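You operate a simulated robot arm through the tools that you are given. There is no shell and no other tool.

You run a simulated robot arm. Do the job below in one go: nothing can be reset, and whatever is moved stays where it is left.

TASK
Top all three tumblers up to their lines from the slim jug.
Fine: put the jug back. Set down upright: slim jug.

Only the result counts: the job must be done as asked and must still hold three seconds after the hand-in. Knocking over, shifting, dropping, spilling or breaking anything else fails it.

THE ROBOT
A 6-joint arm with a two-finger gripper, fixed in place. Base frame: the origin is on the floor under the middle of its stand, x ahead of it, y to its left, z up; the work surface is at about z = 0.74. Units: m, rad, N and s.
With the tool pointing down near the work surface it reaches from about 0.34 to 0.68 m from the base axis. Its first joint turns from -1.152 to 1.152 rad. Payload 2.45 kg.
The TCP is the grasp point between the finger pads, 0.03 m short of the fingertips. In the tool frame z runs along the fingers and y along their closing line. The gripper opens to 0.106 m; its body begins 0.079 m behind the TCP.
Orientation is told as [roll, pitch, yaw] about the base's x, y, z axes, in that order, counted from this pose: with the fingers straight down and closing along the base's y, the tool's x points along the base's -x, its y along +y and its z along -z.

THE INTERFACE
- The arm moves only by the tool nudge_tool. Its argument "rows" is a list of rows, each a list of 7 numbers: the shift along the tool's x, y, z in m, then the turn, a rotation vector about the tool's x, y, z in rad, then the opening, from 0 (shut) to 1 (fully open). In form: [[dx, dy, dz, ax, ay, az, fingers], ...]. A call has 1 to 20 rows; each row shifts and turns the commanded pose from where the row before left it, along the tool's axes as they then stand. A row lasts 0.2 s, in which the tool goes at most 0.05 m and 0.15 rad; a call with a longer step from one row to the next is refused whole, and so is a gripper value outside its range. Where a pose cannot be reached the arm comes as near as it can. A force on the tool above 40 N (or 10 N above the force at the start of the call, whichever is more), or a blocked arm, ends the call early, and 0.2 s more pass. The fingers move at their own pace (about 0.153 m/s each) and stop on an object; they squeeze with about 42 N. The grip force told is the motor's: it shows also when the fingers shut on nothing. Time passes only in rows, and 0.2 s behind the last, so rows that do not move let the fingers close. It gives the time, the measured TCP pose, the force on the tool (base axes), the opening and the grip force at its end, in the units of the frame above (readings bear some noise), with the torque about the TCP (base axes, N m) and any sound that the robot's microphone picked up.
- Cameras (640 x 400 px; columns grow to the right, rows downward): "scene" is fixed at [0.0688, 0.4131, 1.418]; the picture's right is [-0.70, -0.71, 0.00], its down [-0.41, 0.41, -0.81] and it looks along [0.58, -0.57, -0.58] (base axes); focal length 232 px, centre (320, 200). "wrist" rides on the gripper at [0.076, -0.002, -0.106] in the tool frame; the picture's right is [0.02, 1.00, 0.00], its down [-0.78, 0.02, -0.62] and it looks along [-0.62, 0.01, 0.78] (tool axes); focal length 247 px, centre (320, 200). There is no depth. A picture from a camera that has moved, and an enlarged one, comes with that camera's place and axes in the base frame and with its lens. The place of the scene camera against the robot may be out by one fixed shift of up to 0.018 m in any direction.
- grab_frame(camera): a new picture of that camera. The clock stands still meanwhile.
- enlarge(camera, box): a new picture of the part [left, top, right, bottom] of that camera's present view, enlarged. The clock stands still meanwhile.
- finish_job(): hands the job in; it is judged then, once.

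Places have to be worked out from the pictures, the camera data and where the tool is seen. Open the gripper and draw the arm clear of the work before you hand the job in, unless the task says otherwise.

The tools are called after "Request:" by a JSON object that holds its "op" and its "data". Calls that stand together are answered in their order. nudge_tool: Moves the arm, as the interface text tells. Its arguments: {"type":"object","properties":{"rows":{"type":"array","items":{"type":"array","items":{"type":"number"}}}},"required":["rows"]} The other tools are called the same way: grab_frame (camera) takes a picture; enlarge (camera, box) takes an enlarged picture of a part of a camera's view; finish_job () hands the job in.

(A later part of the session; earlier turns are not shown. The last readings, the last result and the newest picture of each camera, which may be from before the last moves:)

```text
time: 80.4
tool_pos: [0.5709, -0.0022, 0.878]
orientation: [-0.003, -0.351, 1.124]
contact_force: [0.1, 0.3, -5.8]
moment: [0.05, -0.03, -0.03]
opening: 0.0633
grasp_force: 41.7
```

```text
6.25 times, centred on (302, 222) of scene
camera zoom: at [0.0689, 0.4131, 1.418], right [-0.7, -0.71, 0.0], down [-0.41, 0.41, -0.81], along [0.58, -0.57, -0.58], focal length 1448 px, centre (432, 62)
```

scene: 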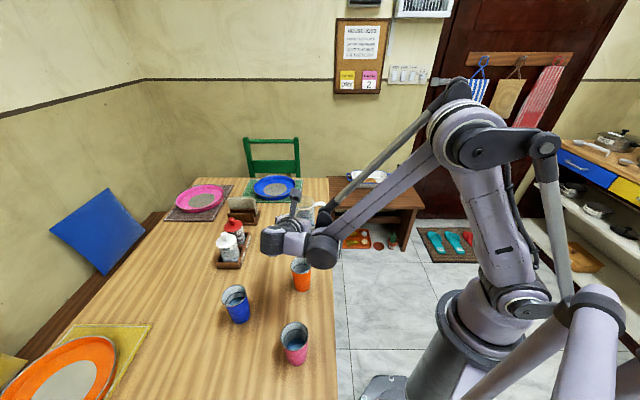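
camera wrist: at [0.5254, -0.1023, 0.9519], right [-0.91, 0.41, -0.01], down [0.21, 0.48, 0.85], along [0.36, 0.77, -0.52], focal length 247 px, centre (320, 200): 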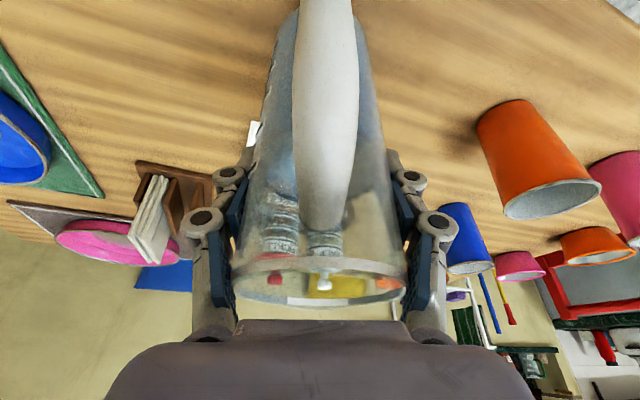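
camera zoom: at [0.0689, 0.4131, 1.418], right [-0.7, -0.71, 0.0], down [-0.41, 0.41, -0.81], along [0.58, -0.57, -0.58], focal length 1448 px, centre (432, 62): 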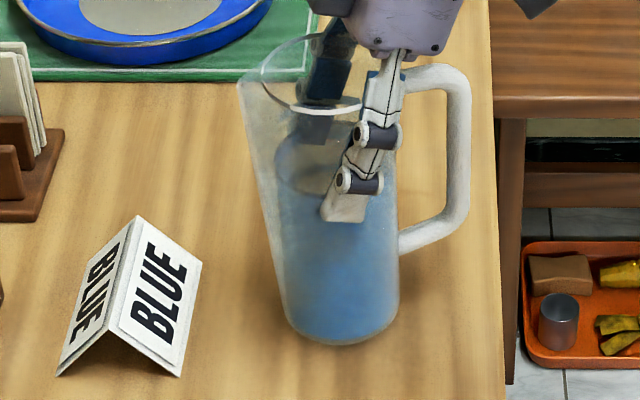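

The weight hangs in the grip (-5.8 N) and the base is just off the table. I keep lifting gently and check for any slip against the previous picture.

Request:
{"op": "nudge_tool", "data": {"rows": [[-0.0014, 0, -0.0038, 0, 0, 0, 0], [-0.0014, 0, -0.0038, 0, 0, 0, 0], [-0.0014, 0, -0.0038, 0, 0, 0, 0], [-0.0014, 0, -0.0038, 0, 0, 0, 0], [-0.0014, 0, -0.0038, 0, 0, 0, 0], [0, 0, 0, 0, 0, 0, 0], [0, 0, 0, 0, 0, 0, 0], [0, 0, 0, 0, 0, 0, 0]]}}

Request:
{"op": "grab_frame", "data": {"camera": "wrist"}}

Request:
{"op": "enlarge", "data": {"camera": "scene", "box": [270, 190, 334, 254]}}

```text
time: 82.2
tool_pos: [0.5716, -0.0031, 0.8973]
orientation: [-0.002, -0.352, 1.125]
contact_force: [0.1, -0.3, -5.8]
moment: [0.06, -0.06, 0.01]
opening: 0.0632
grasp_force: 42.0
```

```text
taken
camera wrist: at [0.5258, -0.1025, 0.9708], right [-0.91, 0.41, -0.01], down [0.21, 0.48, 0.85], along [0.36, 0.77, -0.52], focal length 247 px, centre (320, 200)
```

wrist: 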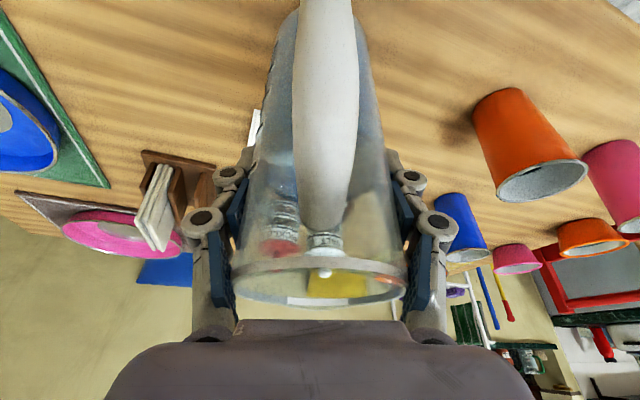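

```text
6.25 times, centred on (302, 222) of scene
camera zoom: at [0.0689, 0.4131, 1.418], right [-0.7, -0.71, 0.0], down [-0.41, 0.41, -0.81], along [0.58, -0.57, -0.58], focal length 1448 px, centre (432, 62)
```

zoom: 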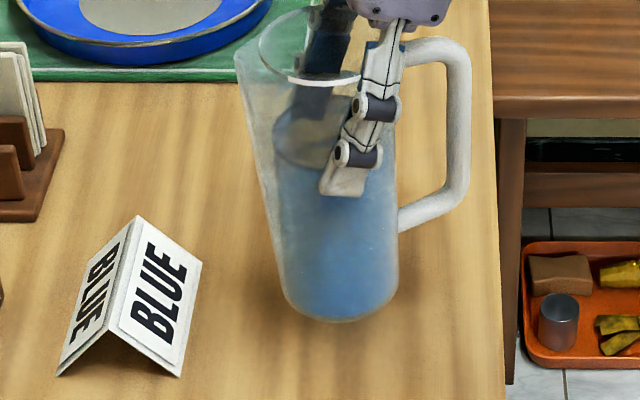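

The jug rises with the gripper without slipping, gripped about 5 cm below the rim with its axis at the pad centres. I raise it gently to carrying height (TCP z≈1.05) so the base clears everything.

Request:
{"op": "nudge_tool", "data": {"rows": [[-0.0025, 0, -0.007, 0, 0, 0, 0], [-0.0053, 0, -0.0146, 0, 0, 0, 0], [-0.0053, 0, -0.0146, 0, 0, 0, 0], [-0.0053, 0, -0.0146, 0, 0, 0, 0], [-0.0053, 0, -0.0146, 0, 0, 0, 0], [-0.0053, 0, -0.0146, 0, 0, 0, 0], [-0.0053, 0, -0.0146, 0, 0, 0, 0], [-0.0053, 0, -0.0146, 0, 0, 0, 0], [-0.0053, 0, -0.0146, 0, 0, 0, 0], [-0.0053, 0, -0.0146, 0, 0, 0, 0], [-0.0025, 0, -0.007, 0, 0, 0, 0], [0, 0, 0, 0, 0, 0, 0]]}}

Request:
{"op": "grab_frame", "data": {"camera": "wrist"}}

Request:
{"op": "grab_frame", "data": {"camera": "scene"}}

```text
time: 84.8
tool_pos: [0.5724, -0.0022, 1.052]
orientation: [-0.004, -0.35, 1.125]
contact_force: [-0.2, 0.0, -6.1]
moment: [0.04, -0.05, 0.02]
opening: 0.0634
grasp_force: 41.7
```

```text
taken
camera wrist: at [0.5264, -0.1014, 1.126], right [-0.91, 0.41, -0.01], down [0.21, 0.48, 0.85], along [0.36, 0.77, -0.52], focal length 247 px, centre (320, 200)
```

wrist: 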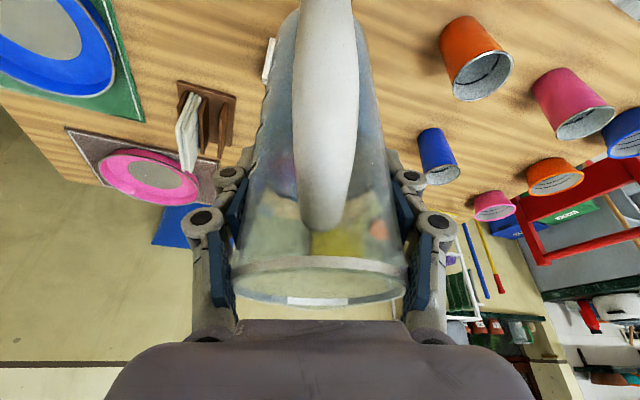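

```text
taken
```

scene: 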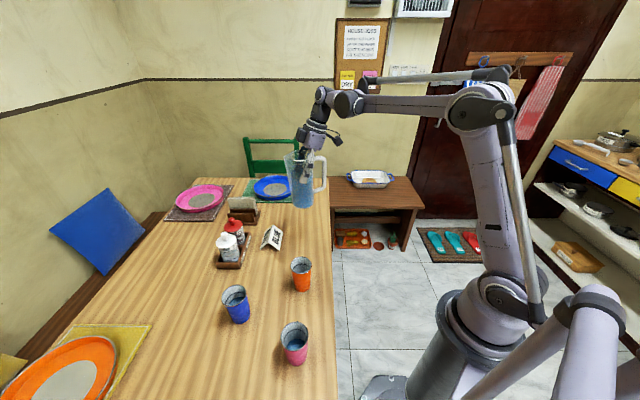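

The jug is steady. I carry it slowly over the middle of the table, above the tumblers' height, before turning it.

Request:
{"op": "nudge_tool", "data": {"rows": [[-0.0033, 0.009, 0.0012, 0, 0, 0, 0], [-0.0065, 0.018, 0.0024, 0, 0, 0, 0], [-0.0065, 0.018, 0.0024, 0, 0, 0, 0], [-0.0065, 0.018, 0.0024, 0, 0, 0, 0], [-0.0065, 0.018, 0.0024, 0, 0, 0, 0], [-0.0065, 0.018, 0.0024, 0, 0, 0, 0], [-0.0065, 0.018, 0.0024, 0, 0, 0, 0], [-0.0065, 0.018, 0.0024, 0, 0, 0, 0], [-0.0065, 0.018, 0.0024, 0, 0, 0, 0], [-0.0065, 0.018, 0.0024, 0, 0, 0, 0], [-0.0065, 0.018, 0.0024, 0, 0, 0, 0], [-0.0065, 0.018, 0.0024, 0, 0, 0, 0], [-0.0065, 0.018, 0.0024, 0, 0, 0, 0], [-0.0033, 0.009, 0.0012, 0, 0, 0, 0], [0, 0, 0, 0, 0, 0, 0]]}}

Request:
{"op": "nudge_tool", "data": {"rows": [[0, 0, 0, 0.0172, 0, 0.047, 0], [0, 0, 0, 0.0347, 0, 0.0951, 0], [0, 0, 0, 0.0347, 0, 0.0951, 0], [0, 0, 0, 0.0347, 0, 0.0951, 0], [0, 0, 0, 0.0347, 0, 0.0951, 0], [0, 0, 0, 0.0347, 0, 0.0951, 0], [0, 0, 0, 0.0347, 0, 0.0951, 0], [0, 0, 0, 0.0347, 0, 0.0951, 0], [0, 0, 0, 0.0347, 0, 0.0951, 0], [0, 0, 0, 0.0347, 0, 0.0951, 0], [0, 0, 0, 0, 0, 0, 0]]}}

Request:
{"op": "grab_frame", "data": {"camera": "scene"}}

Request:
{"op": "grab_frame", "data": {"camera": "wrist"}}

```text
time: 88.0
tool_pos: [0.3972, 0.1801, 1.0513]
orientation: [-0.002, -0.35, 1.123]
contact_force: [0.1, 0.6, -5.5]
moment: [0.06, 0.01, 0.01]
opening: 0.0633
grasp_force: 41.6
```

```text
time: 90.4
tool_pos: [0.3998, 0.1792, 1.0514]
orientation: [0.0, -0.351, 0.161]
contact_force: [-0.3, 0.6, -5.2]
moment: [-0.01, -0.03, 0.01]
opening: 0.0635
grasp_force: 42.2
```

```text
taken
```

scene: 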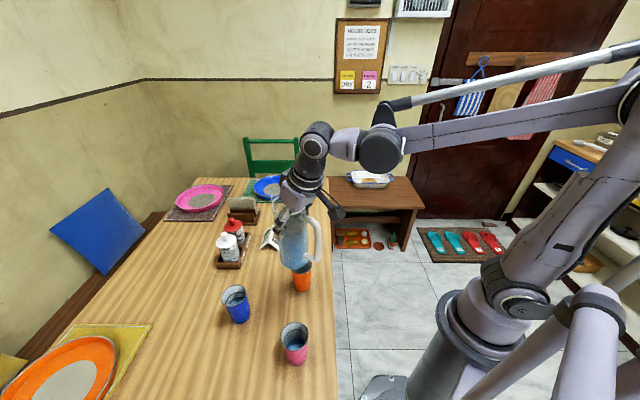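

```text
taken
camera wrist: at [0.293, 0.1597, 1.1254], right [-0.18, 0.98, -0.01], down [0.51, 0.1, 0.85], along [0.84, 0.15, -0.52], focal length 247 px, centre (320, 200)
```

wrist: 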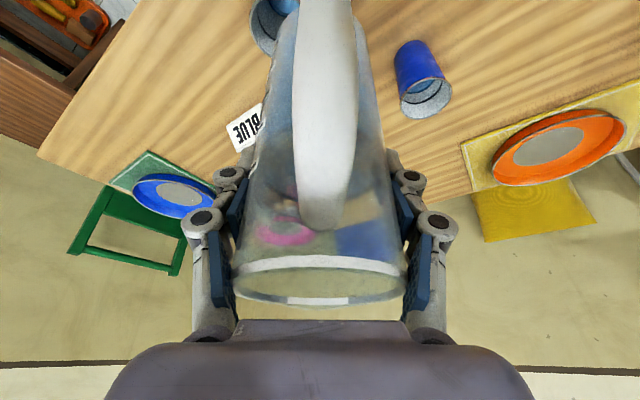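

Steady. I finish turning the jug to the -40° pour direction and then move it over to the pink tumbler's pouring spot, still at carrying height.

Request:
{"op": "nudge_tool", "data": {"rows": [[0, 0, 0, 0.0327, 0, 0.0896, 0], [0, 0, 0, 0.0327, 0, 0.0896, 0], [0, 0, 0, 0.0327, 0, 0.0896, 0], [0, 0, 0, 0.0327, 0, 0.0896, 0], [0, 0, 0, 0.0327, 0, 0.0896, 0], [0, 0, 0, 0.0327, 0, 0.0896, 0], [0, 0, 0, 0.0327, 0, 0.0896, 0], [0, 0, 0, 0.0327, 0, 0.0896, 0], [0, 0, 0, 0.0327, 0, 0.0896, 0], [0, 0, 0, 0, 0, 0, 0]]}}

Request:
{"op": "nudge_tool", "data": {"rows": [[0.0092, 0.0002, -0.0034, 0, 0, 0, 0], [0.0185, 0.0003, -0.0068, 0, 0, 0, 0], [0.0185, 0.0003, -0.0068, 0, 0, 0, 0], [0.0185, 0.0003, -0.0068, 0, 0, 0, 0], [0.0185, 0.0003, -0.0068, 0, 0, 0, 0], [0.0185, 0.0003, -0.0068, 0, 0, 0, 0], [0.0185, 0.0003, -0.0068, 0, 0, 0, 0], [0.0185, 0.0003, -0.0068, 0, 0, 0, 0], [0.0185, 0.0003, -0.0068, 0, 0, 0, 0], [0.0185, 0.0003, -0.0068, 0, 0, 0, 0], [0.0185, 0.0003, -0.0068, 0, 0, 0, 0], [0.0185, 0.0003, -0.0068, 0, 0, 0, 0], [0.0092, 0.0002, -0.0034, 0, 0, 0, 0], [0, 0, 0, 0, 0, 0, 0]]}}

Request:
{"op": "grab_frame", "data": {"camera": "scene"}}

Request:
{"op": "grab_frame", "data": {"camera": "wrist"}}

```text
time: 92.6
tool_pos: [0.3995, 0.1801, 1.0531]
orientation: [0.001, -0.352, -0.698]
contact_force: [-0.3, -0.4, -5.7]
moment: [-0.01, -0.03, 0.01]
opening: 0.0634
grasp_force: 41.9
```

```text
time: 95.6
tool_pos: [0.2429, 0.318, 1.0521]
orientation: [0.004, -0.351, -0.696]
contact_force: [0.4, 0.0, -5.8]
moment: [-0.01, 0.0, -0.02]
opening: 0.0635
grasp_force: 42.4
out of reach, approached as far as the arm can: row 12, 13
```

```text
taken
```

scene: 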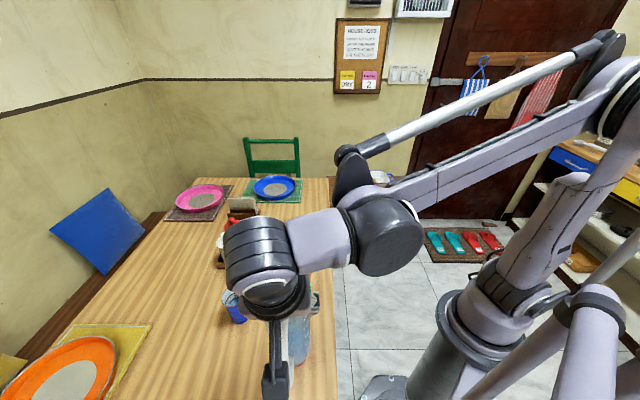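

```text
taken
camera wrist: at [0.158, 0.3845, 1.1257], right [0.63, 0.78, -0.01], down [0.41, -0.32, 0.85], along [0.66, -0.54, -0.52], focal length 247 px, centre (320, 200)
```

wrist: 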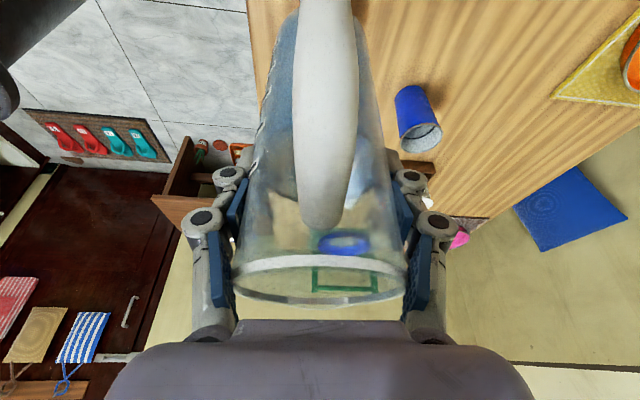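

Rows 12–13 were clipped: with the jug upright the hand leans so far out that joint 1 hits its limit. Tilting brings the hand back in, so I tilt the jug to about 34° here. That is well below the pouring angle, which I estimate at about 50°.

Request:
{"op": "nudge_tool", "data": {"rows": [[0, 0, 0, 0, 0.05, 0, 0], [0, 0, 0, 0, 0.1, 0, 0], [0, 0, 0, 0, 0.1, 0, 0], [0, 0, 0, 0, 0.1, 0, 0], [0, 0, 0, 0, 0.1, 0, 0], [0, 0, 0, 0, 0.1, 0, 0], [0, 0, 0, 0, 0.05, 0, 0], [0, 0, 0, 0, 0, 0, 0]]}}

Request:
{"op": "grab_frame", "data": {"camera": "scene"}}

Request:
{"op": "grab_frame", "data": {"camera": "wrist"}}

```text
time: 97.4
tool_pos: [0.2426, 0.3151, 1.0502]
orientation: [0.003, 0.249, -0.695]
contact_force: [0.0, 0.2, -6.2]
moment: [-0.11, -0.15, 0.0]
opening: 0.0633
grasp_force: 41.9
```

```text
taken
```

scene: 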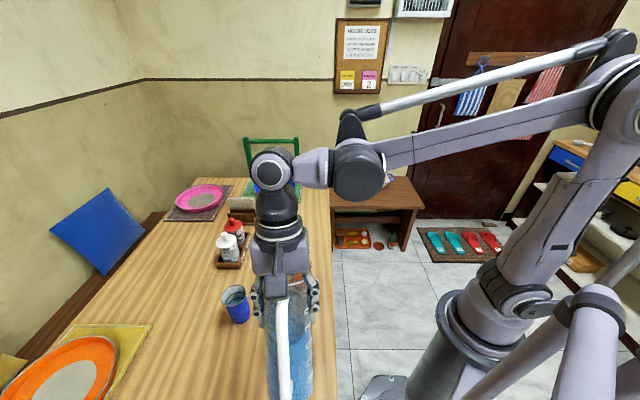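

```text
taken
camera wrist: at [0.2038, 0.3443, 1.1727], right [0.62, 0.78, 0.01], down [0.71, -0.57, 0.41], along [0.32, -0.25, -0.91], focal length 247 px, centre (320, 200)
```

wrist: 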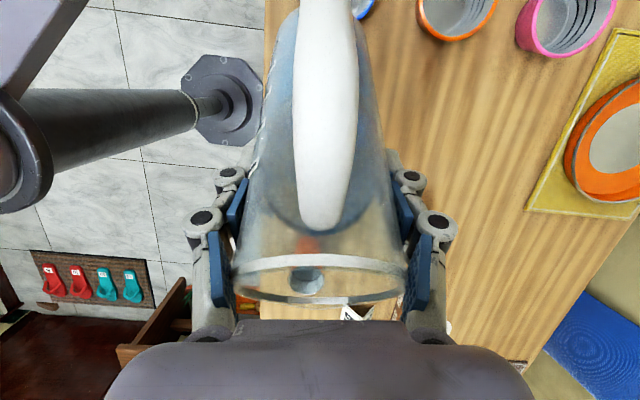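

The jug holds firm in the grip; only the expected restoring moment shows. I shift back to the pouring distance, tilt to about 42°, and lower so the spout comes close above the pink tumbler.

Request:
{"op": "nudge_tool", "data": {"rows": [[0.0092, 0.0005, 0.0023, 0, 0, 0, 0], [0.0092, 0.0005, 0.0023, 0, 0, 0, 0], [0.0092, 0.0004, 0.0023, 0, 0, 0, 0], [0, 0, 0, 0, 0.065, 0, 0], [0, 0, 0, 0, 0.066, 0, 0], [-0.0058, 0, 0.0145, 0, 0, 0, 0], [-0.0058, 0, 0.0145, 0, 0, 0, 0], [-0.0058, 0, 0.0145, 0, 0, 0, 0], [-0.0058, 0, 0.0145, 0, 0, 0, 0], [-0.0058, 0, 0.0145, 0, 0, 0, 0], [-0.0058, 0, 0.0145, 0, 0, 0, 0], [-0.0058, 0, 0.0145, 0, 0, 0, 0], [0, 0, 0, 0, 0, 0, 0]]}}

Request:
{"op": "grab_frame", "data": {"camera": "wrist"}}

Request:
{"op": "grab_frame", "data": {"camera": "scene"}}

```text
time: 100.2
tool_pos: [0.2203, 0.3351, 0.9429]
orientation: [0.0, 0.381, -0.694]
contact_force: [0.4, 0.3, -6.0]
moment: [-0.12, -0.14, 0.01]
opening: 0.0632
grasp_force: 41.6
```

```text
taken
camera wrist: at [0.1952, 0.3542, 1.0706], right [0.63, 0.78, 0.01], down [0.75, -0.6, 0.29], along [0.23, -0.17, -0.96], focal length 247 px, centre (320, 200)
```

wrist: 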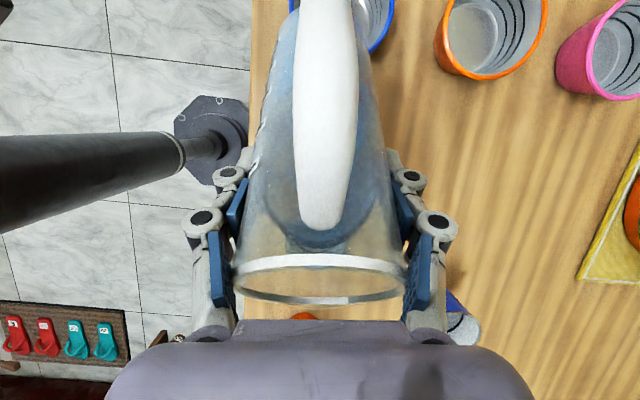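

```text
taken
```

scene: 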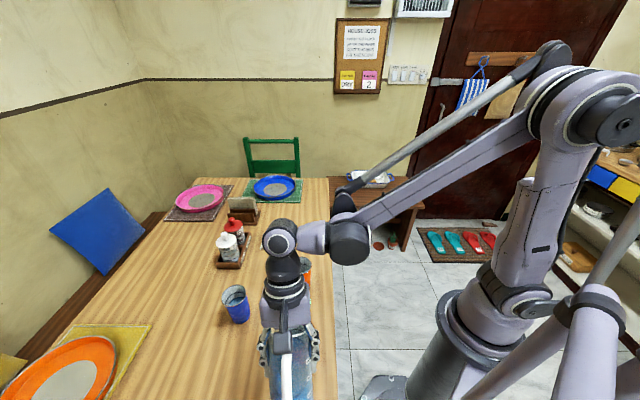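

The spout is about 1 cm behind the tumbler's centre and about 10 cm above its rim. I tilt to about 48° while lowering 3 cm, then look through the jug mouth.

Request:
{"op": "nudge_tool", "data": {"rows": [[-0.0063, 0, 0.0136, 0, 0.05, 0, 0], [-0.0063, 0, 0.0136, 0, 0.05, 0, 0], [0, 0, 0, 0, 0, 0, 0], [0, 0, 0, 0, 0, 0, 0]]}}

Request:
{"op": "enlarge", "data": {"camera": "wrist", "box": [220, 200, 420, 340]}}

Request:
{"op": "enlarge", "data": {"camera": "scene", "box": [240, 290, 370, 400]}}

```text
time: 101.2
tool_pos: [0.2224, 0.3347, 0.9147]
orientation: [0.002, 0.481, -0.693]
contact_force: [-0.5, -0.7, -5.8]
moment: [-0.18, -0.16, 0.0]
opening: 0.0633
grasp_force: 42.3
```

```text
2.86 times, centred on (320, 270) of wrist
camera zoom: at [0.2066, 0.3442, 1.0443], right [0.63, 0.78, 0.01], down [0.76, -0.62, 0.19], along [0.16, -0.11, -0.98], focal length 706 px, centre (320, 0)
```

zoom: 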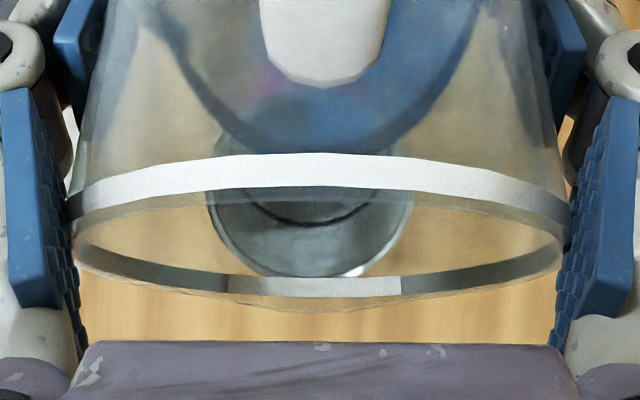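

```text
3.64 times, centred on (305, 345) of scene
camera zoom: at [0.0688, 0.4132, 1.418], right [-0.7, -0.71, 0.0], down [-0.41, 0.41, -0.81], along [0.58, -0.57, -0.58], focal length 842 px, centre (374, -327)
```

zoom: 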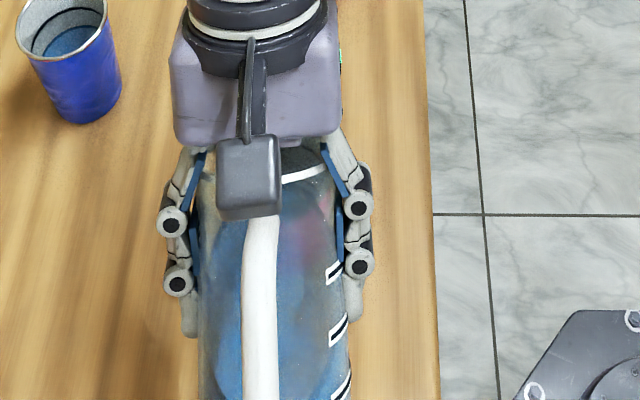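

I can see the pink tumbler's line straight through the jug mouth. The spout tip sits about 8 mm to the right of the tumbler's centre, so I shift left, lower 1.5 cm, and tilt slightly further while looking for first flow.

Request:
{"op": "nudge_tool", "data": {"rows": [[-0.0035, -0.004, 0.0066, 0, 0, 0, 0], [-0.0035, -0.004, 0.0066, 0, 0, 0, 0], [0, 0, 0, 0, 0.03, 0, 0], [0, 0, 0, 0, 0, 0, 0], [0, 0, 0, 0, 0, 0, 0]]}}

Request:
{"op": "enlarge", "data": {"camera": "wrist", "box": [220, 200, 420, 340]}}

```text
time: 102.4
tool_pos: [0.2156, 0.3282, 0.8969]
orientation: [0.002, 0.511, -0.693]
contact_force: [-0.1, -0.2, -5.9]
moment: [-0.15, -0.21, 0.02]
opening: 0.063
grasp_force: 42.1
```

```text
2.86 times, centred on (320, 270) of wrist
camera zoom: at [0.2045, 0.3356, 1.0285], right [0.63, 0.78, 0.01], down [0.77, -0.62, 0.16], along [0.13, -0.09, -0.99], focal length 706 px, centre (320, 0)
```

zoom: 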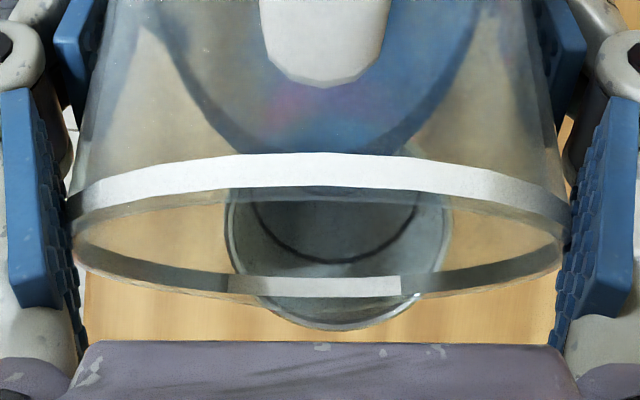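

The spout tip is now centred over the pink tumbler. I pull back 8 mm to allow for the stream's forward throw, and tilt in small steps.

Request:
{"op": "nudge_tool", "data": {"rows": [[0.007, 0, 0.0039, 0, 0, 0, 0], [0, 0, 0, 0, 0.03, 0, 0], [0, 0, 0, 0, 0, 0, 0], [0, 0, 0, 0, 0, 0, 0]]}}

Request:
{"op": "enlarge", "data": {"camera": "wrist", "box": [220, 200, 420, 340]}}

```text
time: 103.4
tool_pos: [0.21, 0.3324, 0.896]
orientation: [0.002, 0.541, -0.695]
contact_force: [0.1, 0.4, -6.8]
moment: [-0.16, -0.18, 0.03]
opening: 0.0632
grasp_force: 41.8
```

```text
2.86 times, centred on (320, 270) of wrist
camera zoom: at [0.2009, 0.3381, 1.0286], right [0.63, 0.78, 0.01], down [0.77, -0.62, 0.13], along [0.11, -0.07, -0.99], focal length 706 px, centre (320, 0)
```

zoom: 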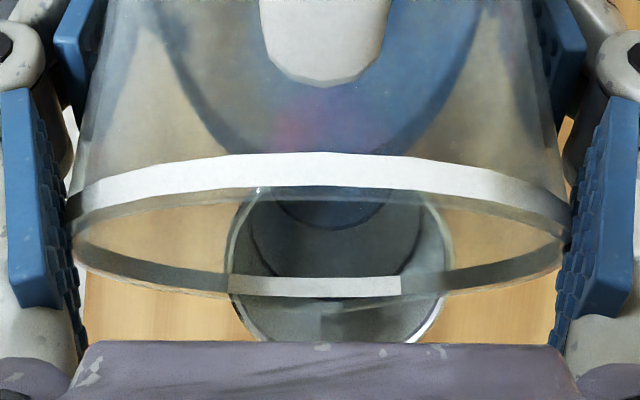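

Something thin shows near the spout tip. I zoom in to see whether flow has started.

Request:
{"op": "enlarge", "data": {"camera": "wrist", "box": [280, 250, 380, 325]}}

Request:
{"op": "nudge_tool", "data": {"rows": [[0, 0, 0, 0, 0.015, 0, 0], [0, 0, 0, 0, 0, 0, 0]]}}

Request:
{"op": "enlarge", "data": {"camera": "wrist", "box": [280, 250, 380, 325]}}

```text
5.33 times, centred on (330, 288) of wrist
camera zoom: at [0.2009, 0.3381, 1.0286], right [0.63, 0.78, 0.01], down [0.77, -0.62, 0.13], along [0.11, -0.07, -0.99], focal length 1317 px, centre (267, -267)
```

zoom: 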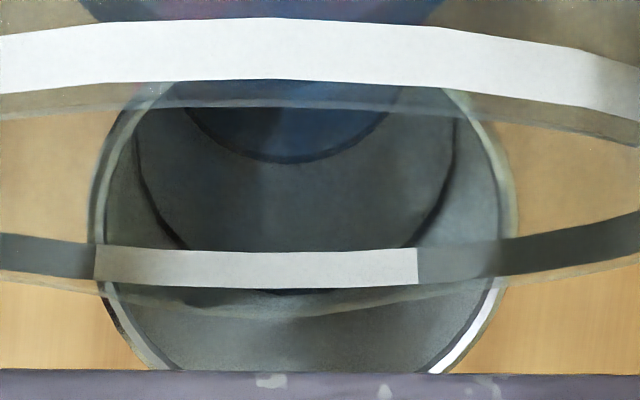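

```text
time: 104.0
tool_pos: [0.2102, 0.3337, 0.8981]
orientation: [0.0, 0.554, -0.694]
contact_force: [1.2, 0.1, -5.8]
moment: [-0.21, -0.18, -0.01]
opening: 0.0631
grasp_force: 42.2
```

```text
5.33 times, centred on (330, 288) of wrist
camera zoom: at [0.2023, 0.3364, 1.0281], right [0.63, 0.78, 0.01], down [0.77, -0.62, 0.12], along [0.1, -0.06, -0.99], focal length 1317 px, centre (267, -267)
```

zoom: 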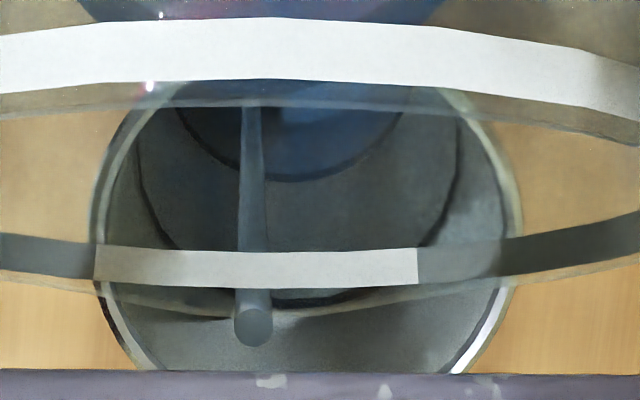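

Flow has started as a thin, straight-falling stream inside the pink tumbler, a bit left of centre. I nudge 5 mm right and hold the tilt, watching the level rise.

Request:
{"op": "nudge_tool", "data": {"rows": [[0, 0.005, 0, 0, 0, 0, 0], [0, 0, 0, 0, 0, 0, 0]]}}

Request:
{"op": "enlarge", "data": {"camera": "wrist", "box": [280, 250, 380, 325]}}

Request:
{"op": "nudge_tool", "data": {"rows": [[0, 0, 0, 0, 0.01, 0, 0], [0, 0, 0, 0, 0, 0, 0]]}}

Request:
{"op": "enlarge", "data": {"camera": "wrist", "box": [280, 250, 380, 325]}}

```text
time: 104.6
tool_pos: [0.2131, 0.3367, 0.8967]
orientation: [0.001, 0.555, -0.695]
contact_force: [0.2, -1.1, -6.4]
moment: [-0.13, -0.2, -0.01]
opening: 0.063
grasp_force: 41.8
```

```text
5.33 times, centred on (330, 288) of wrist
camera zoom: at [0.2053, 0.3403, 1.0278], right [0.63, 0.78, 0.01], down [0.77, -0.62, 0.12], along [0.1, -0.06, -0.99], focal length 1317 px, centre (267, -267)
```

zoom: 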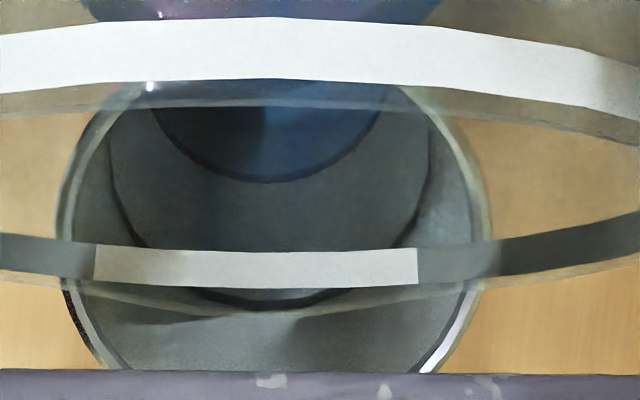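

```text
time: 105.2
tool_pos: [0.2134, 0.3364, 0.8962]
orientation: [0.003, 0.564, -0.696]
contact_force: [-1.1, 0.8, -5.4]
moment: [-0.18, -0.16, 0.01]
opening: 0.063
grasp_force: 42.4
```

```text
5.33 times, centred on (330, 288) of wrist
camera zoom: at [0.2072, 0.3395, 1.0277], right [0.63, 0.78, 0.01], down [0.77, -0.62, 0.11], along [0.09, -0.06, -0.99], focal length 1317 px, centre (267, -267)
```

zoom: 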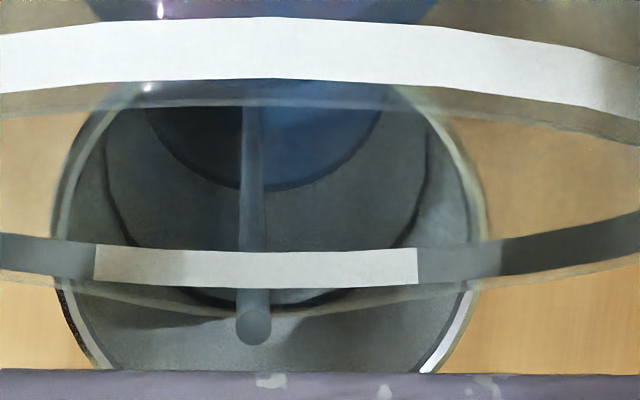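

The flow is quasi-static: it runs only when I tilt further, then dies out, so it is easy to meter. The stream is well centred. I tilt another 0.04 rad in small steps, raising slightly to keep clearance.

Request:
{"op": "nudge_tool", "data": {"rows": [[0.0014, 0, -0.002, 0, 0.02, 0, 0], [0, 0, 0, 0, 0, 0, 0], [0.0014, 0, -0.002, 0, 0.02, 0, 0], [0, 0, 0, 0, 0, 0, 0], [0, 0, 0, 0, 0, 0, 0]]}}

Request:
{"op": "enlarge", "data": {"camera": "wrist", "box": [280, 250, 380, 325]}}

```text
time: 106.4
tool_pos: [0.2141, 0.3368, 0.9023]
orientation: [0.0, 0.604, -0.694]
contact_force: [-0.4, 0.1, -6.0]
moment: [-0.14, -0.19, 0.0]
opening: 0.063
grasp_force: 41.6
```

```text
5.33 times, centred on (330, 288) of wrist
camera zoom: at [0.2109, 0.3363, 1.0335], right [0.63, 0.78, 0.01], down [0.78, -0.63, 0.07], along [0.06, -0.03, -1.0], focal length 1317 px, centre (267, -267)
```

zoom: 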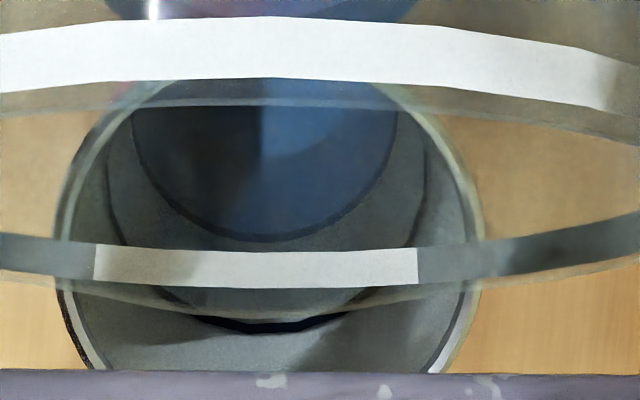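

The level has risen about 2 cm and roughly 2.7 cm remain to the line. I tilt another 0.03 rad in two small steps and check again.

Request:
{"op": "nudge_tool", "data": {"rows": [[0.0014, 0, -0.002, 0, 0.015, 0, 0], [0, 0, 0, 0, 0, 0, 0], [0.0014, 0, -0.002, 0, 0.015, 0, 0], [0, 0, 0, 0, 0, 0, 0], [0, 0, 0, 0, 0, 0, 0]]}}

Request:
{"op": "enlarge", "data": {"camera": "wrist", "box": [280, 250, 380, 325]}}

```text
time: 107.6
tool_pos: [0.2134, 0.3369, 0.9076]
orientation: [0.001, 0.636, -0.695]
contact_force: [0.3, -0.9, -6.0]
moment: [-0.15, -0.19, 0.01]
opening: 0.0633
grasp_force: 41.1
```

```text
5.33 times, centred on (330, 288) of wrist
camera zoom: at [0.2133, 0.3338, 1.0379], right [0.63, 0.78, 0.01], down [0.78, -0.63, 0.04], along [0.04, -0.01, -1.0], focal length 1317 px, centre (267, -267)
```

zoom: 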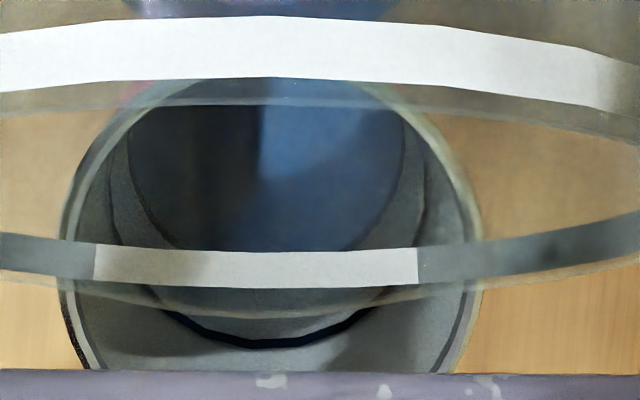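

About 2 cm to go by the arcs. I continue with another 0.04 rad in small steps.

Request:
{"op": "nudge_tool", "data": {"rows": [[0.0014, 0, -0.002, 0, 0.02, 0, 0], [0, 0, 0, 0, 0, 0, 0], [0.0014, 0, -0.002, 0, 0.02, 0, 0], [0, 0, 0, 0, 0, 0, 0], [0, 0, 0, 0, 0, 0, 0]]}}

Request:
{"op": "enlarge", "data": {"camera": "wrist", "box": [260, 225, 400, 325]}}

```text
time: 108.8
tool_pos: [0.2134, 0.3374, 0.911]
orientation: [0.0, 0.675, -0.694]
contact_force: [0.0, 0.3, -4.4]
moment: [-0.15, -0.17, -0.01]
opening: 0.0631
grasp_force: 41.9
```

```text
4.00 times, centred on (330, 275) of wrist
camera zoom: at [0.2181, 0.3304, 1.0423], right [0.63, 0.78, 0.02], down [0.78, -0.63, 0.0], along [0.01, 0.01, -1.0], focal length 988 px, centre (280, -100)
```

zoom: 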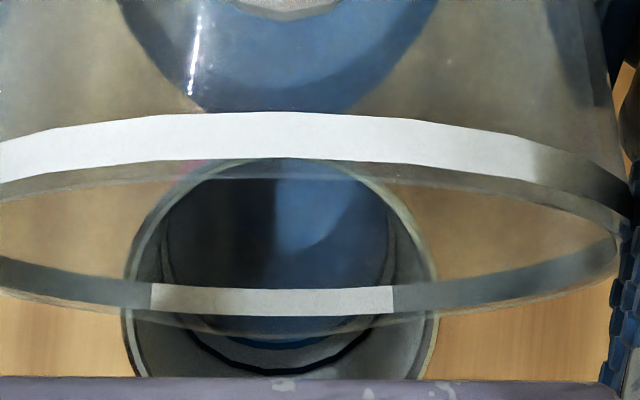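

The water arc is now visible below the rim band, about 1.2 cm under the line. I tilt 0.025 rad more.

Request:
{"op": "nudge_tool", "data": {"rows": [[0.0014, 0, -0.0018, 0, 0.0125, 0, 0], [0, 0, 0, 0, 0, 0, 0], [0, 0, 0, 0, 0.0125, 0, 0], [0, 0, 0, 0, 0, 0, 0], [0, 0, 0, 0, 0, 0, 0]]}}

Request:
{"op": "enlarge", "data": {"camera": "wrist", "box": [280, 250, 380, 325]}}

```text
time: 110.0
tool_pos: [0.2142, 0.336, 0.9125]
orientation: [0.003, 0.7, -0.695]
contact_force: [-0.1, -0.3, -4.9]
moment: [-0.15, -0.17, 0.02]
opening: 0.0632
grasp_force: 41.6
```

```text
5.33 times, centred on (330, 288) of wrist
camera zoom: at [0.2203, 0.3288, 1.0443], right [0.63, 0.78, 0.02], down [0.78, -0.63, -0.03], along [-0.01, 0.03, -1.0], focal length 1317 px, centre (267, -267)
```

zoom: 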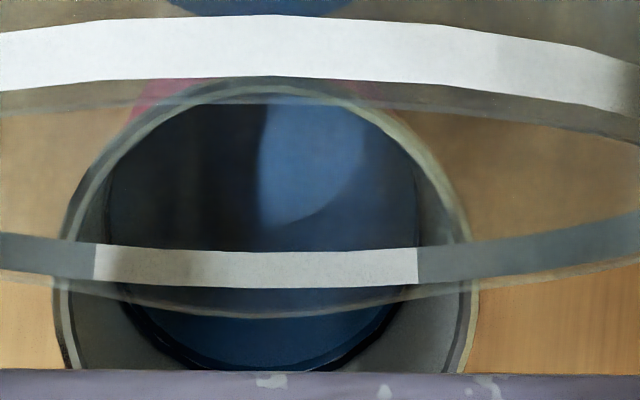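

The water edge is very close to the line now. I zoom further in on the lower arc before adding any more.

Request:
{"op": "enlarge", "data": {"camera": "wrist", "box": [295, 295, 335, 320]}}

Request:
{"op": "enlarge", "data": {"camera": "wrist", "box": [325, 295, 365, 320]}}

```text
16.00 times, centred on (315, 308) of wrist
camera zoom: at [0.2203, 0.3288, 1.0443], right [0.63, 0.78, 0.02], down [0.78, -0.63, -0.03], along [-0.01, 0.03, -1.0], focal length 3952 px, centre (400, -1520)
```

zoom: 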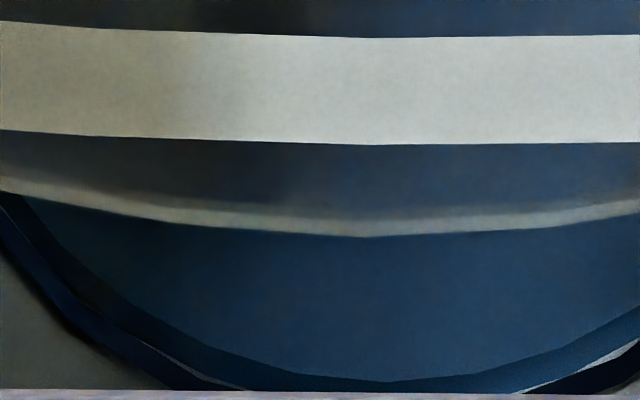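

```text
16.00 times, centred on (345, 308) of wrist
camera zoom: at [0.2203, 0.3288, 1.0443], right [0.63, 0.78, 0.02], down [0.78, -0.63, -0.03], along [-0.01, 0.03, -1.0], focal length 3952 px, centre (-80, -1520)
```

zoom: 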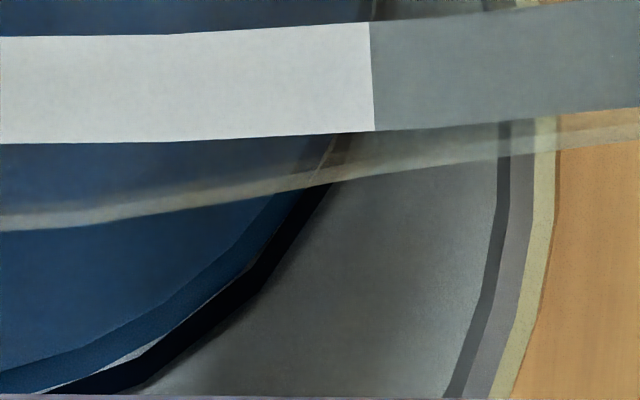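

The water now sits right at the lower edge of the thick line, with only a sliver between. I add a very small 0.004 rad tilt to bring it onto the line.

Request:
{"op": "nudge_tool", "data": {"rows": [[0, 0, 0, 0, 0.004, 0, 0], [0, 0, 0, 0, 0, 0, 0], [0, 0, 0, 0, 0, 0, 0]]}}

Request:
{"op": "enlarge", "data": {"camera": "wrist", "box": [295, 295, 335, 320]}}

Request:
{"op": "enlarge", "data": {"camera": "wrist", "box": [325, 295, 365, 320]}}

```text
time: 110.8
tool_pos: [0.2143, 0.3368, 0.9132]
orientation: [0.001, 0.704, -0.695]
contact_force: [0.5, -0.2, -4.3]
moment: [-0.13, -0.2, 0.0]
opening: 0.0632
grasp_force: 42.0
```

```text
16.00 times, centred on (315, 308) of wrist
camera zoom: at [0.2205, 0.3283, 1.044], right [0.63, 0.78, 0.02], down [0.78, -0.63, -0.03], along [-0.02, 0.03, -1.0], focal length 3952 px, centre (400, -1520)
```

zoom: 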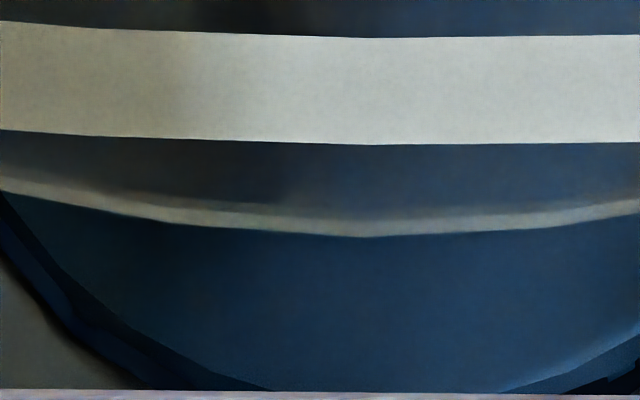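

```text
16.00 times, centred on (345, 308) of wrist
camera zoom: at [0.2205, 0.3283, 1.044], right [0.63, 0.78, 0.02], down [0.78, -0.63, -0.03], along [-0.02, 0.03, -1.0], focal length 3952 px, centre (-80, -1520)
```

zoom: 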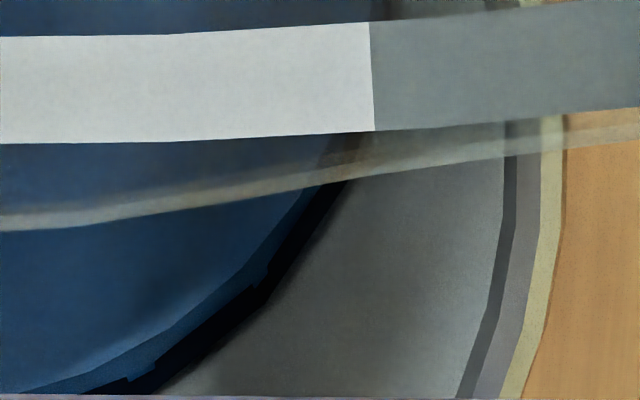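

The water surface now lies within the line's thickness in the pink tumbler, with no stream left. I tilt back a little to stop cleanly and raise the jug straight up.

Request:
{"op": "nudge_tool", "data": {"rows": [[0, 0, 0, 0, -0.05, 0, 0], [0, 0, 0, 0, -0.05, 0, 0], [0.0043, 0, -0.0062, 0, 0, 0, 0], [0.0085, 0, -0.01235, 0, 0, 0, 0], [0.0085, 0, -0.01235, 0, 0, 0, 0], [0.0085, 0, -0.01235, 0, 0, 0, 0], [0.0085, 0, -0.01235, 0, 0, 0, 0], [0.0085, 0, -0.01235, 0, 0, 0, 0], [0.0085, 0, -0.01235, 0, 0, 0, 0], [0.0085, 0, -0.01235, 0, 0, 0, 0], [0.0085, 0, -0.01235, 0, 0, 0, 0], [0.0043, 0, -0.0062, 0, 0, 0, 0], [0, 0, 0, 0, 0, 0, 0]]}}

Request:
{"op": "grab_frame", "data": {"camera": "wrist"}}

Request:
{"op": "grab_frame", "data": {"camera": "scene"}}

```text
time: 113.6
tool_pos: [0.2107, 0.3358, 1.0481]
orientation: [0.003, 0.606, -0.694]
contact_force: [0.2, -0.8, -3.9]
moment: [-0.11, -0.19, 0.01]
opening: 0.0629
grasp_force: 42.2
```

```text
taken
camera wrist: at [0.2085, 0.3359, 1.1796], right [0.63, 0.78, 0.01], down [0.78, -0.63, 0.07], along [0.06, -0.03, -1.0], focal length 247 px, centre (320, 200)
```

wrist: 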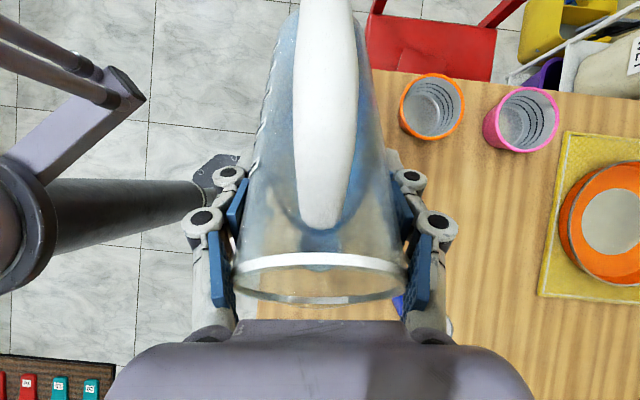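

```text
taken
```

scene: 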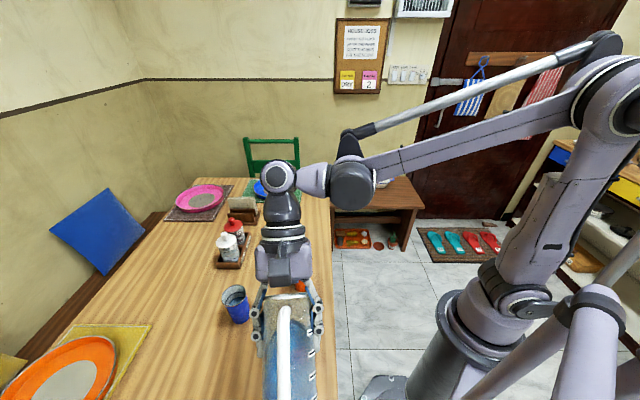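

About 130 g went out by weight. I carry the jug away over the table at height, then ease it back towards upright.

Request:
{"op": "nudge_tool", "data": {"rows": [[-0.0078, 0, -0.0054, 0, 0, 0, 0], [-0.0155, 0, -0.01073, 0, 0, 0, 0], [-0.0155, 0, -0.01073, 0, 0, 0, 0], [-0.0155, 0, -0.01073, 0, 0, 0, 0], [-0.0155, 0, -0.01073, 0, 0, 0, 0], [-0.0155, 0, -0.01073, 0, 0, 0, 0], [-0.0155, 0, -0.01073, 0, 0, 0, 0], [-0.0155, 0, -0.01073, 0, 0, 0, 0], [-0.0155, 0, -0.01073, 0, 0, 0, 0], [-0.0155, 0, -0.01073, 0, 0, 0, 0], [-0.0155, 0, -0.01073, 0, 0, 0, 0], [-0.0155, 0, -0.01073, 0, 0, 0, 0], [-0.0155, 0, -0.01073, 0, 0, 0, 0], [-0.0078, 0, -0.0054, 0, 0, 0, 0], [0, 0, 0, 0, 0, 0, 0]]}}

Request:
{"op": "nudge_tool", "data": {"rows": [[0, 0, 0, 0, -0.05, 0, 0], [0, 0, 0, 0, -0.1, 0, 0], [0, 0, 0, 0, -0.1, 0, 0], [0, 0, 0, 0, -0.1, 0, 0], [0, 0, 0, 0, -0.1, 0, 0], [0, 0, 0, 0, -0.1, 0, 0], [0, 0, 0, 0, -0.1, 0, 0], [0, 0, 0, 0, -0.05, 0, 0], [0, 0, 0, 0, 0, 0, 0]]}}

Request:
{"op": "enlarge", "data": {"camera": "scene", "box": [200, 230, 360, 390]}}

Request:
{"op": "grab_frame", "data": {"camera": "wrist"}}

```text
time: 116.8
tool_pos: [0.4018, 0.1819, 1.048]
orientation: [0.001, 0.603, -0.694]
contact_force: [0.9, 0.0, -4.9]
moment: [-0.12, -0.17, 0.01]
opening: 0.0629
grasp_force: 42.2
```

```text
time: 118.8
tool_pos: [0.4012, 0.1802, 1.0489]
orientation: [0.002, -0.097, -0.699]
contact_force: [-0.3, 0.2, -5.0]
moment: [-0.07, -0.06, 0.01]
opening: 0.0636
grasp_force: 42.0
```

```text
2.50 times, centred on (280, 310) of scene
camera zoom: at [0.0689, 0.4132, 1.418], right [-0.7, -0.71, 0.0], down [-0.41, 0.41, -0.81], along [0.58, -0.57, -0.58], focal length 579 px, centre (420, -75)
```

zoom: 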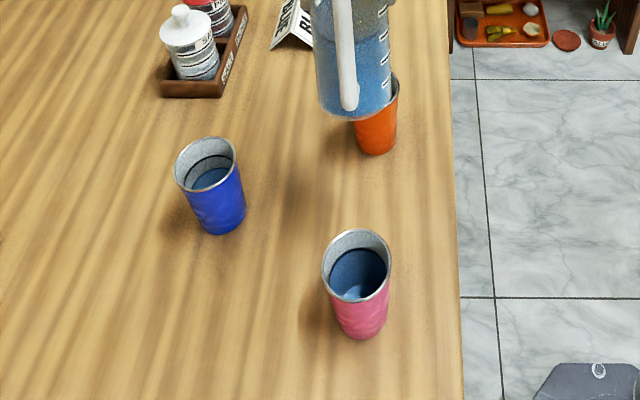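

```text
taken
camera wrist: at [0.3338, 0.2333, 1.1473], right [0.62, 0.78, 0.0], down [0.56, -0.45, 0.69], along [0.54, -0.43, -0.72], focal length 247 px, centre (320, 200)
```

wrist: 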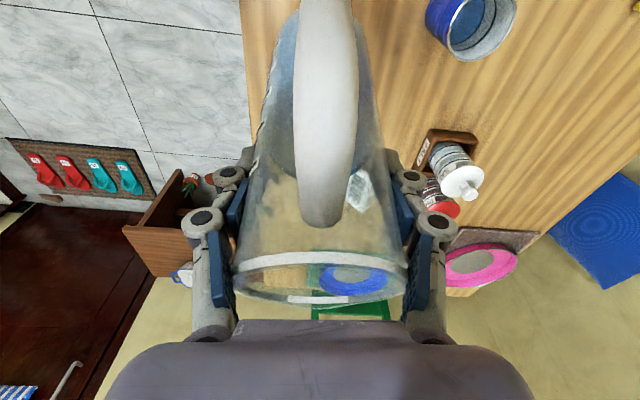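

The scene camera now has a clear view of the pink tumbler. I zoom in there to confirm its level.

Request:
{"op": "enlarge", "data": {"camera": "scene", "box": [276, 318, 308, 358]}}

Request:
{"op": "enlarge", "data": {"camera": "scene", "box": [266, 280, 306, 320]}}

```text
10.00 times, centred on (292, 338) of scene
camera zoom: at [0.0689, 0.4132, 1.418], right [-0.7, -0.71, 0.0], down [-0.41, 0.41, -0.81], along [0.58, -0.57, -0.58], focal length 2317 px, centre (600, -1180)
```

zoom: 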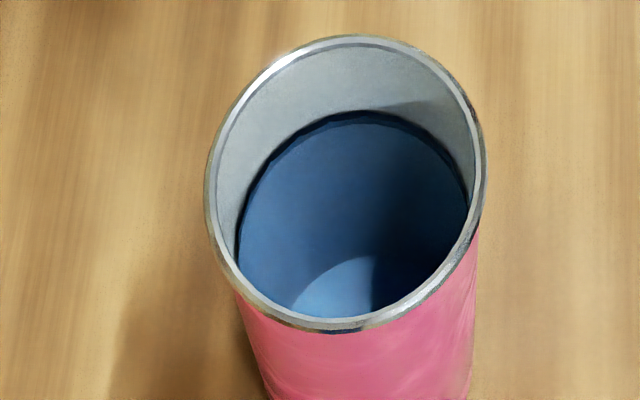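

```text
10.00 times, centred on (286, 300) of scene
camera zoom: at [0.0689, 0.4132, 1.418], right [-0.7, -0.71, 0.0], down [-0.41, 0.41, -0.81], along [0.58, -0.57, -0.58], focal length 2317 px, centre (660, -800)
```

zoom: 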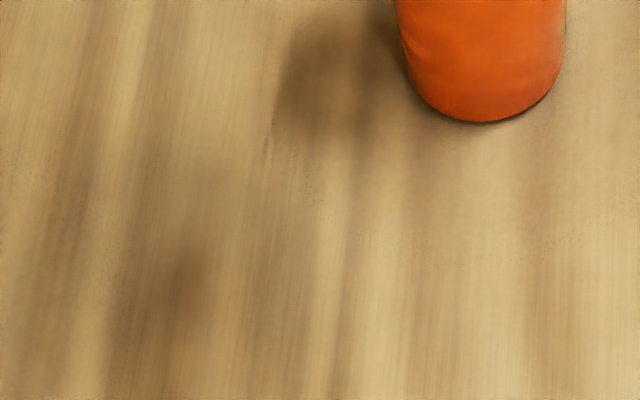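

Pink is right at its line and the table is dry. I now turn the jug at carrying height towards the 120° pour direction for the orange tumbler.

Request:
{"op": "nudge_tool", "data": {"rows": [[0, 0, 0, -0.0068, 0, -0.0697, 0], [0, 0, 0, -0.0136, 0, -0.1393, 0], [0, 0, 0, -0.0136, 0, -0.1393, 0], [0, 0, 0, -0.0136, 0, -0.1393, 0], [0, 0, 0, -0.0136, 0, -0.1393, 0], [0, 0, 0, -0.0136, 0, -0.1393, 0], [0, 0, 0, -0.0136, 0, -0.1393, 0], [0, 0, 0, -0.0136, 0, -0.1393, 0], [0, 0, 0, -0.0136, 0, -0.1393, 0], [0, 0, 0, -0.0136, 0, -0.1393, 0], [0, 0, 0, -0.0136, 0, -0.1393, 0], [0, 0, 0, -0.0068, 0, -0.0697, 0], [0, 0, 0, 0, 0, 0, 0]]}}

Request:
{"op": "grab_frame", "data": {"camera": "wrist"}}

```text
time: 121.6
tool_pos: [0.4016, 0.1791, 1.0475]
orientation: [0.001, -0.1, 0.846]
contact_force: [-0.1, 0.3, -5.9]
moment: [0.1, -0.03, 0.0]
opening: 0.0633
grasp_force: 41.8
```

```text
taken
camera wrist: at [0.3455, 0.1138, 1.1469], right [-0.76, 0.65, 0.0], down [0.46, 0.55, 0.7], along [0.45, 0.53, -0.72], focal length 247 px, centre (320, 200)
```

wrist: 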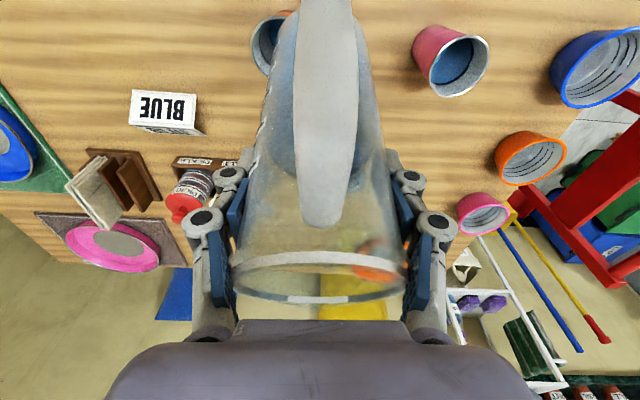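

Next I shift to the orange tumbler's pouring spot, still high, and complete the turn to 120°.

Request:
{"op": "nudge_tool", "data": {"rows": [[0.0027, -0.0084, -0.0003, 0, 0, 0, 0], [0.0054, -0.0167, -0.0005, 0, 0, 0, 0], [0.0054, -0.0167, -0.0005, 0, 0, 0, 0], [0.0054, -0.0167, -0.0005, 0, 0, 0, 0], [0.0054, -0.0167, -0.0005, 0, 0, 0, 0], [0.0054, -0.0167, -0.0005, 0, 0, 0, 0], [0.0054, -0.0167, -0.0005, 0, 0, 0, 0], [0.0027, -0.0084, -0.0003, 0, 0, 0, 0], [0, 0, 0, -0.0069, 0, -0.069, 0], [0, 0, 0, -0.0138, 0, -0.138, 0], [0, 0, 0, -0.0138, 0, -0.138, 0], [0, 0, 0, -0.0138, 0, -0.138, 0], [0, 0, 0, -0.0138, 0, -0.138, 0], [0, 0, 0, -0.0138, 0, -0.138, 0], [0, 0, 0, -0.0138, 0, -0.138, 0], [0, 0, 0, -0.0138, 0, -0.138, 0], [0, 0, 0, -0.0138, 0, -0.138, 0], [0, 0, 0, -0.0069, 0, -0.069, 0], [0, 0, 0, 0, 0, 0, 0]]}}

Request:
{"op": "grab_frame", "data": {"camera": "wrist"}}

Request:
{"op": "grab_frame", "data": {"camera": "scene"}}

```text
time: 125.6
tool_pos: [0.4625, 0.0739, 1.0486]
orientation: [0.002, -0.101, 2.094]
contact_force: [0.1, -0.4, -5.6]
moment: [0.06, 0.05, 0.02]
opening: 0.0632
grasp_force: 41.8
```

```text
taken
camera wrist: at [0.5087, -0.0014, 1.1466], right [-0.86, -0.52, 0.0], down [-0.37, 0.61, 0.7], along [-0.36, 0.6, -0.72], focal length 247 px, centre (320, 200)
```

wrist: 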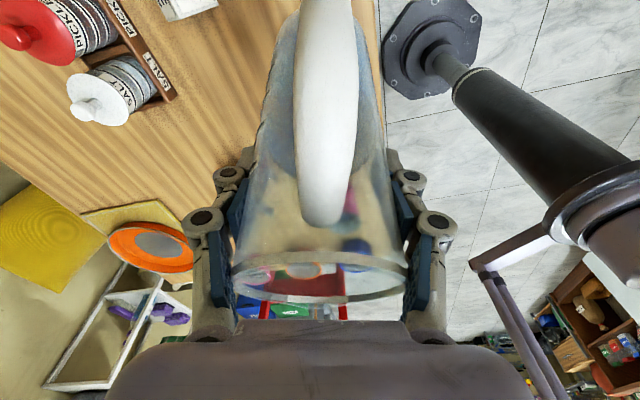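

```text
taken
```

scene: 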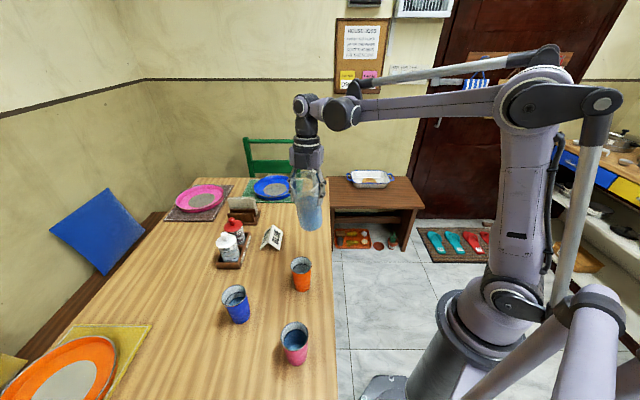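

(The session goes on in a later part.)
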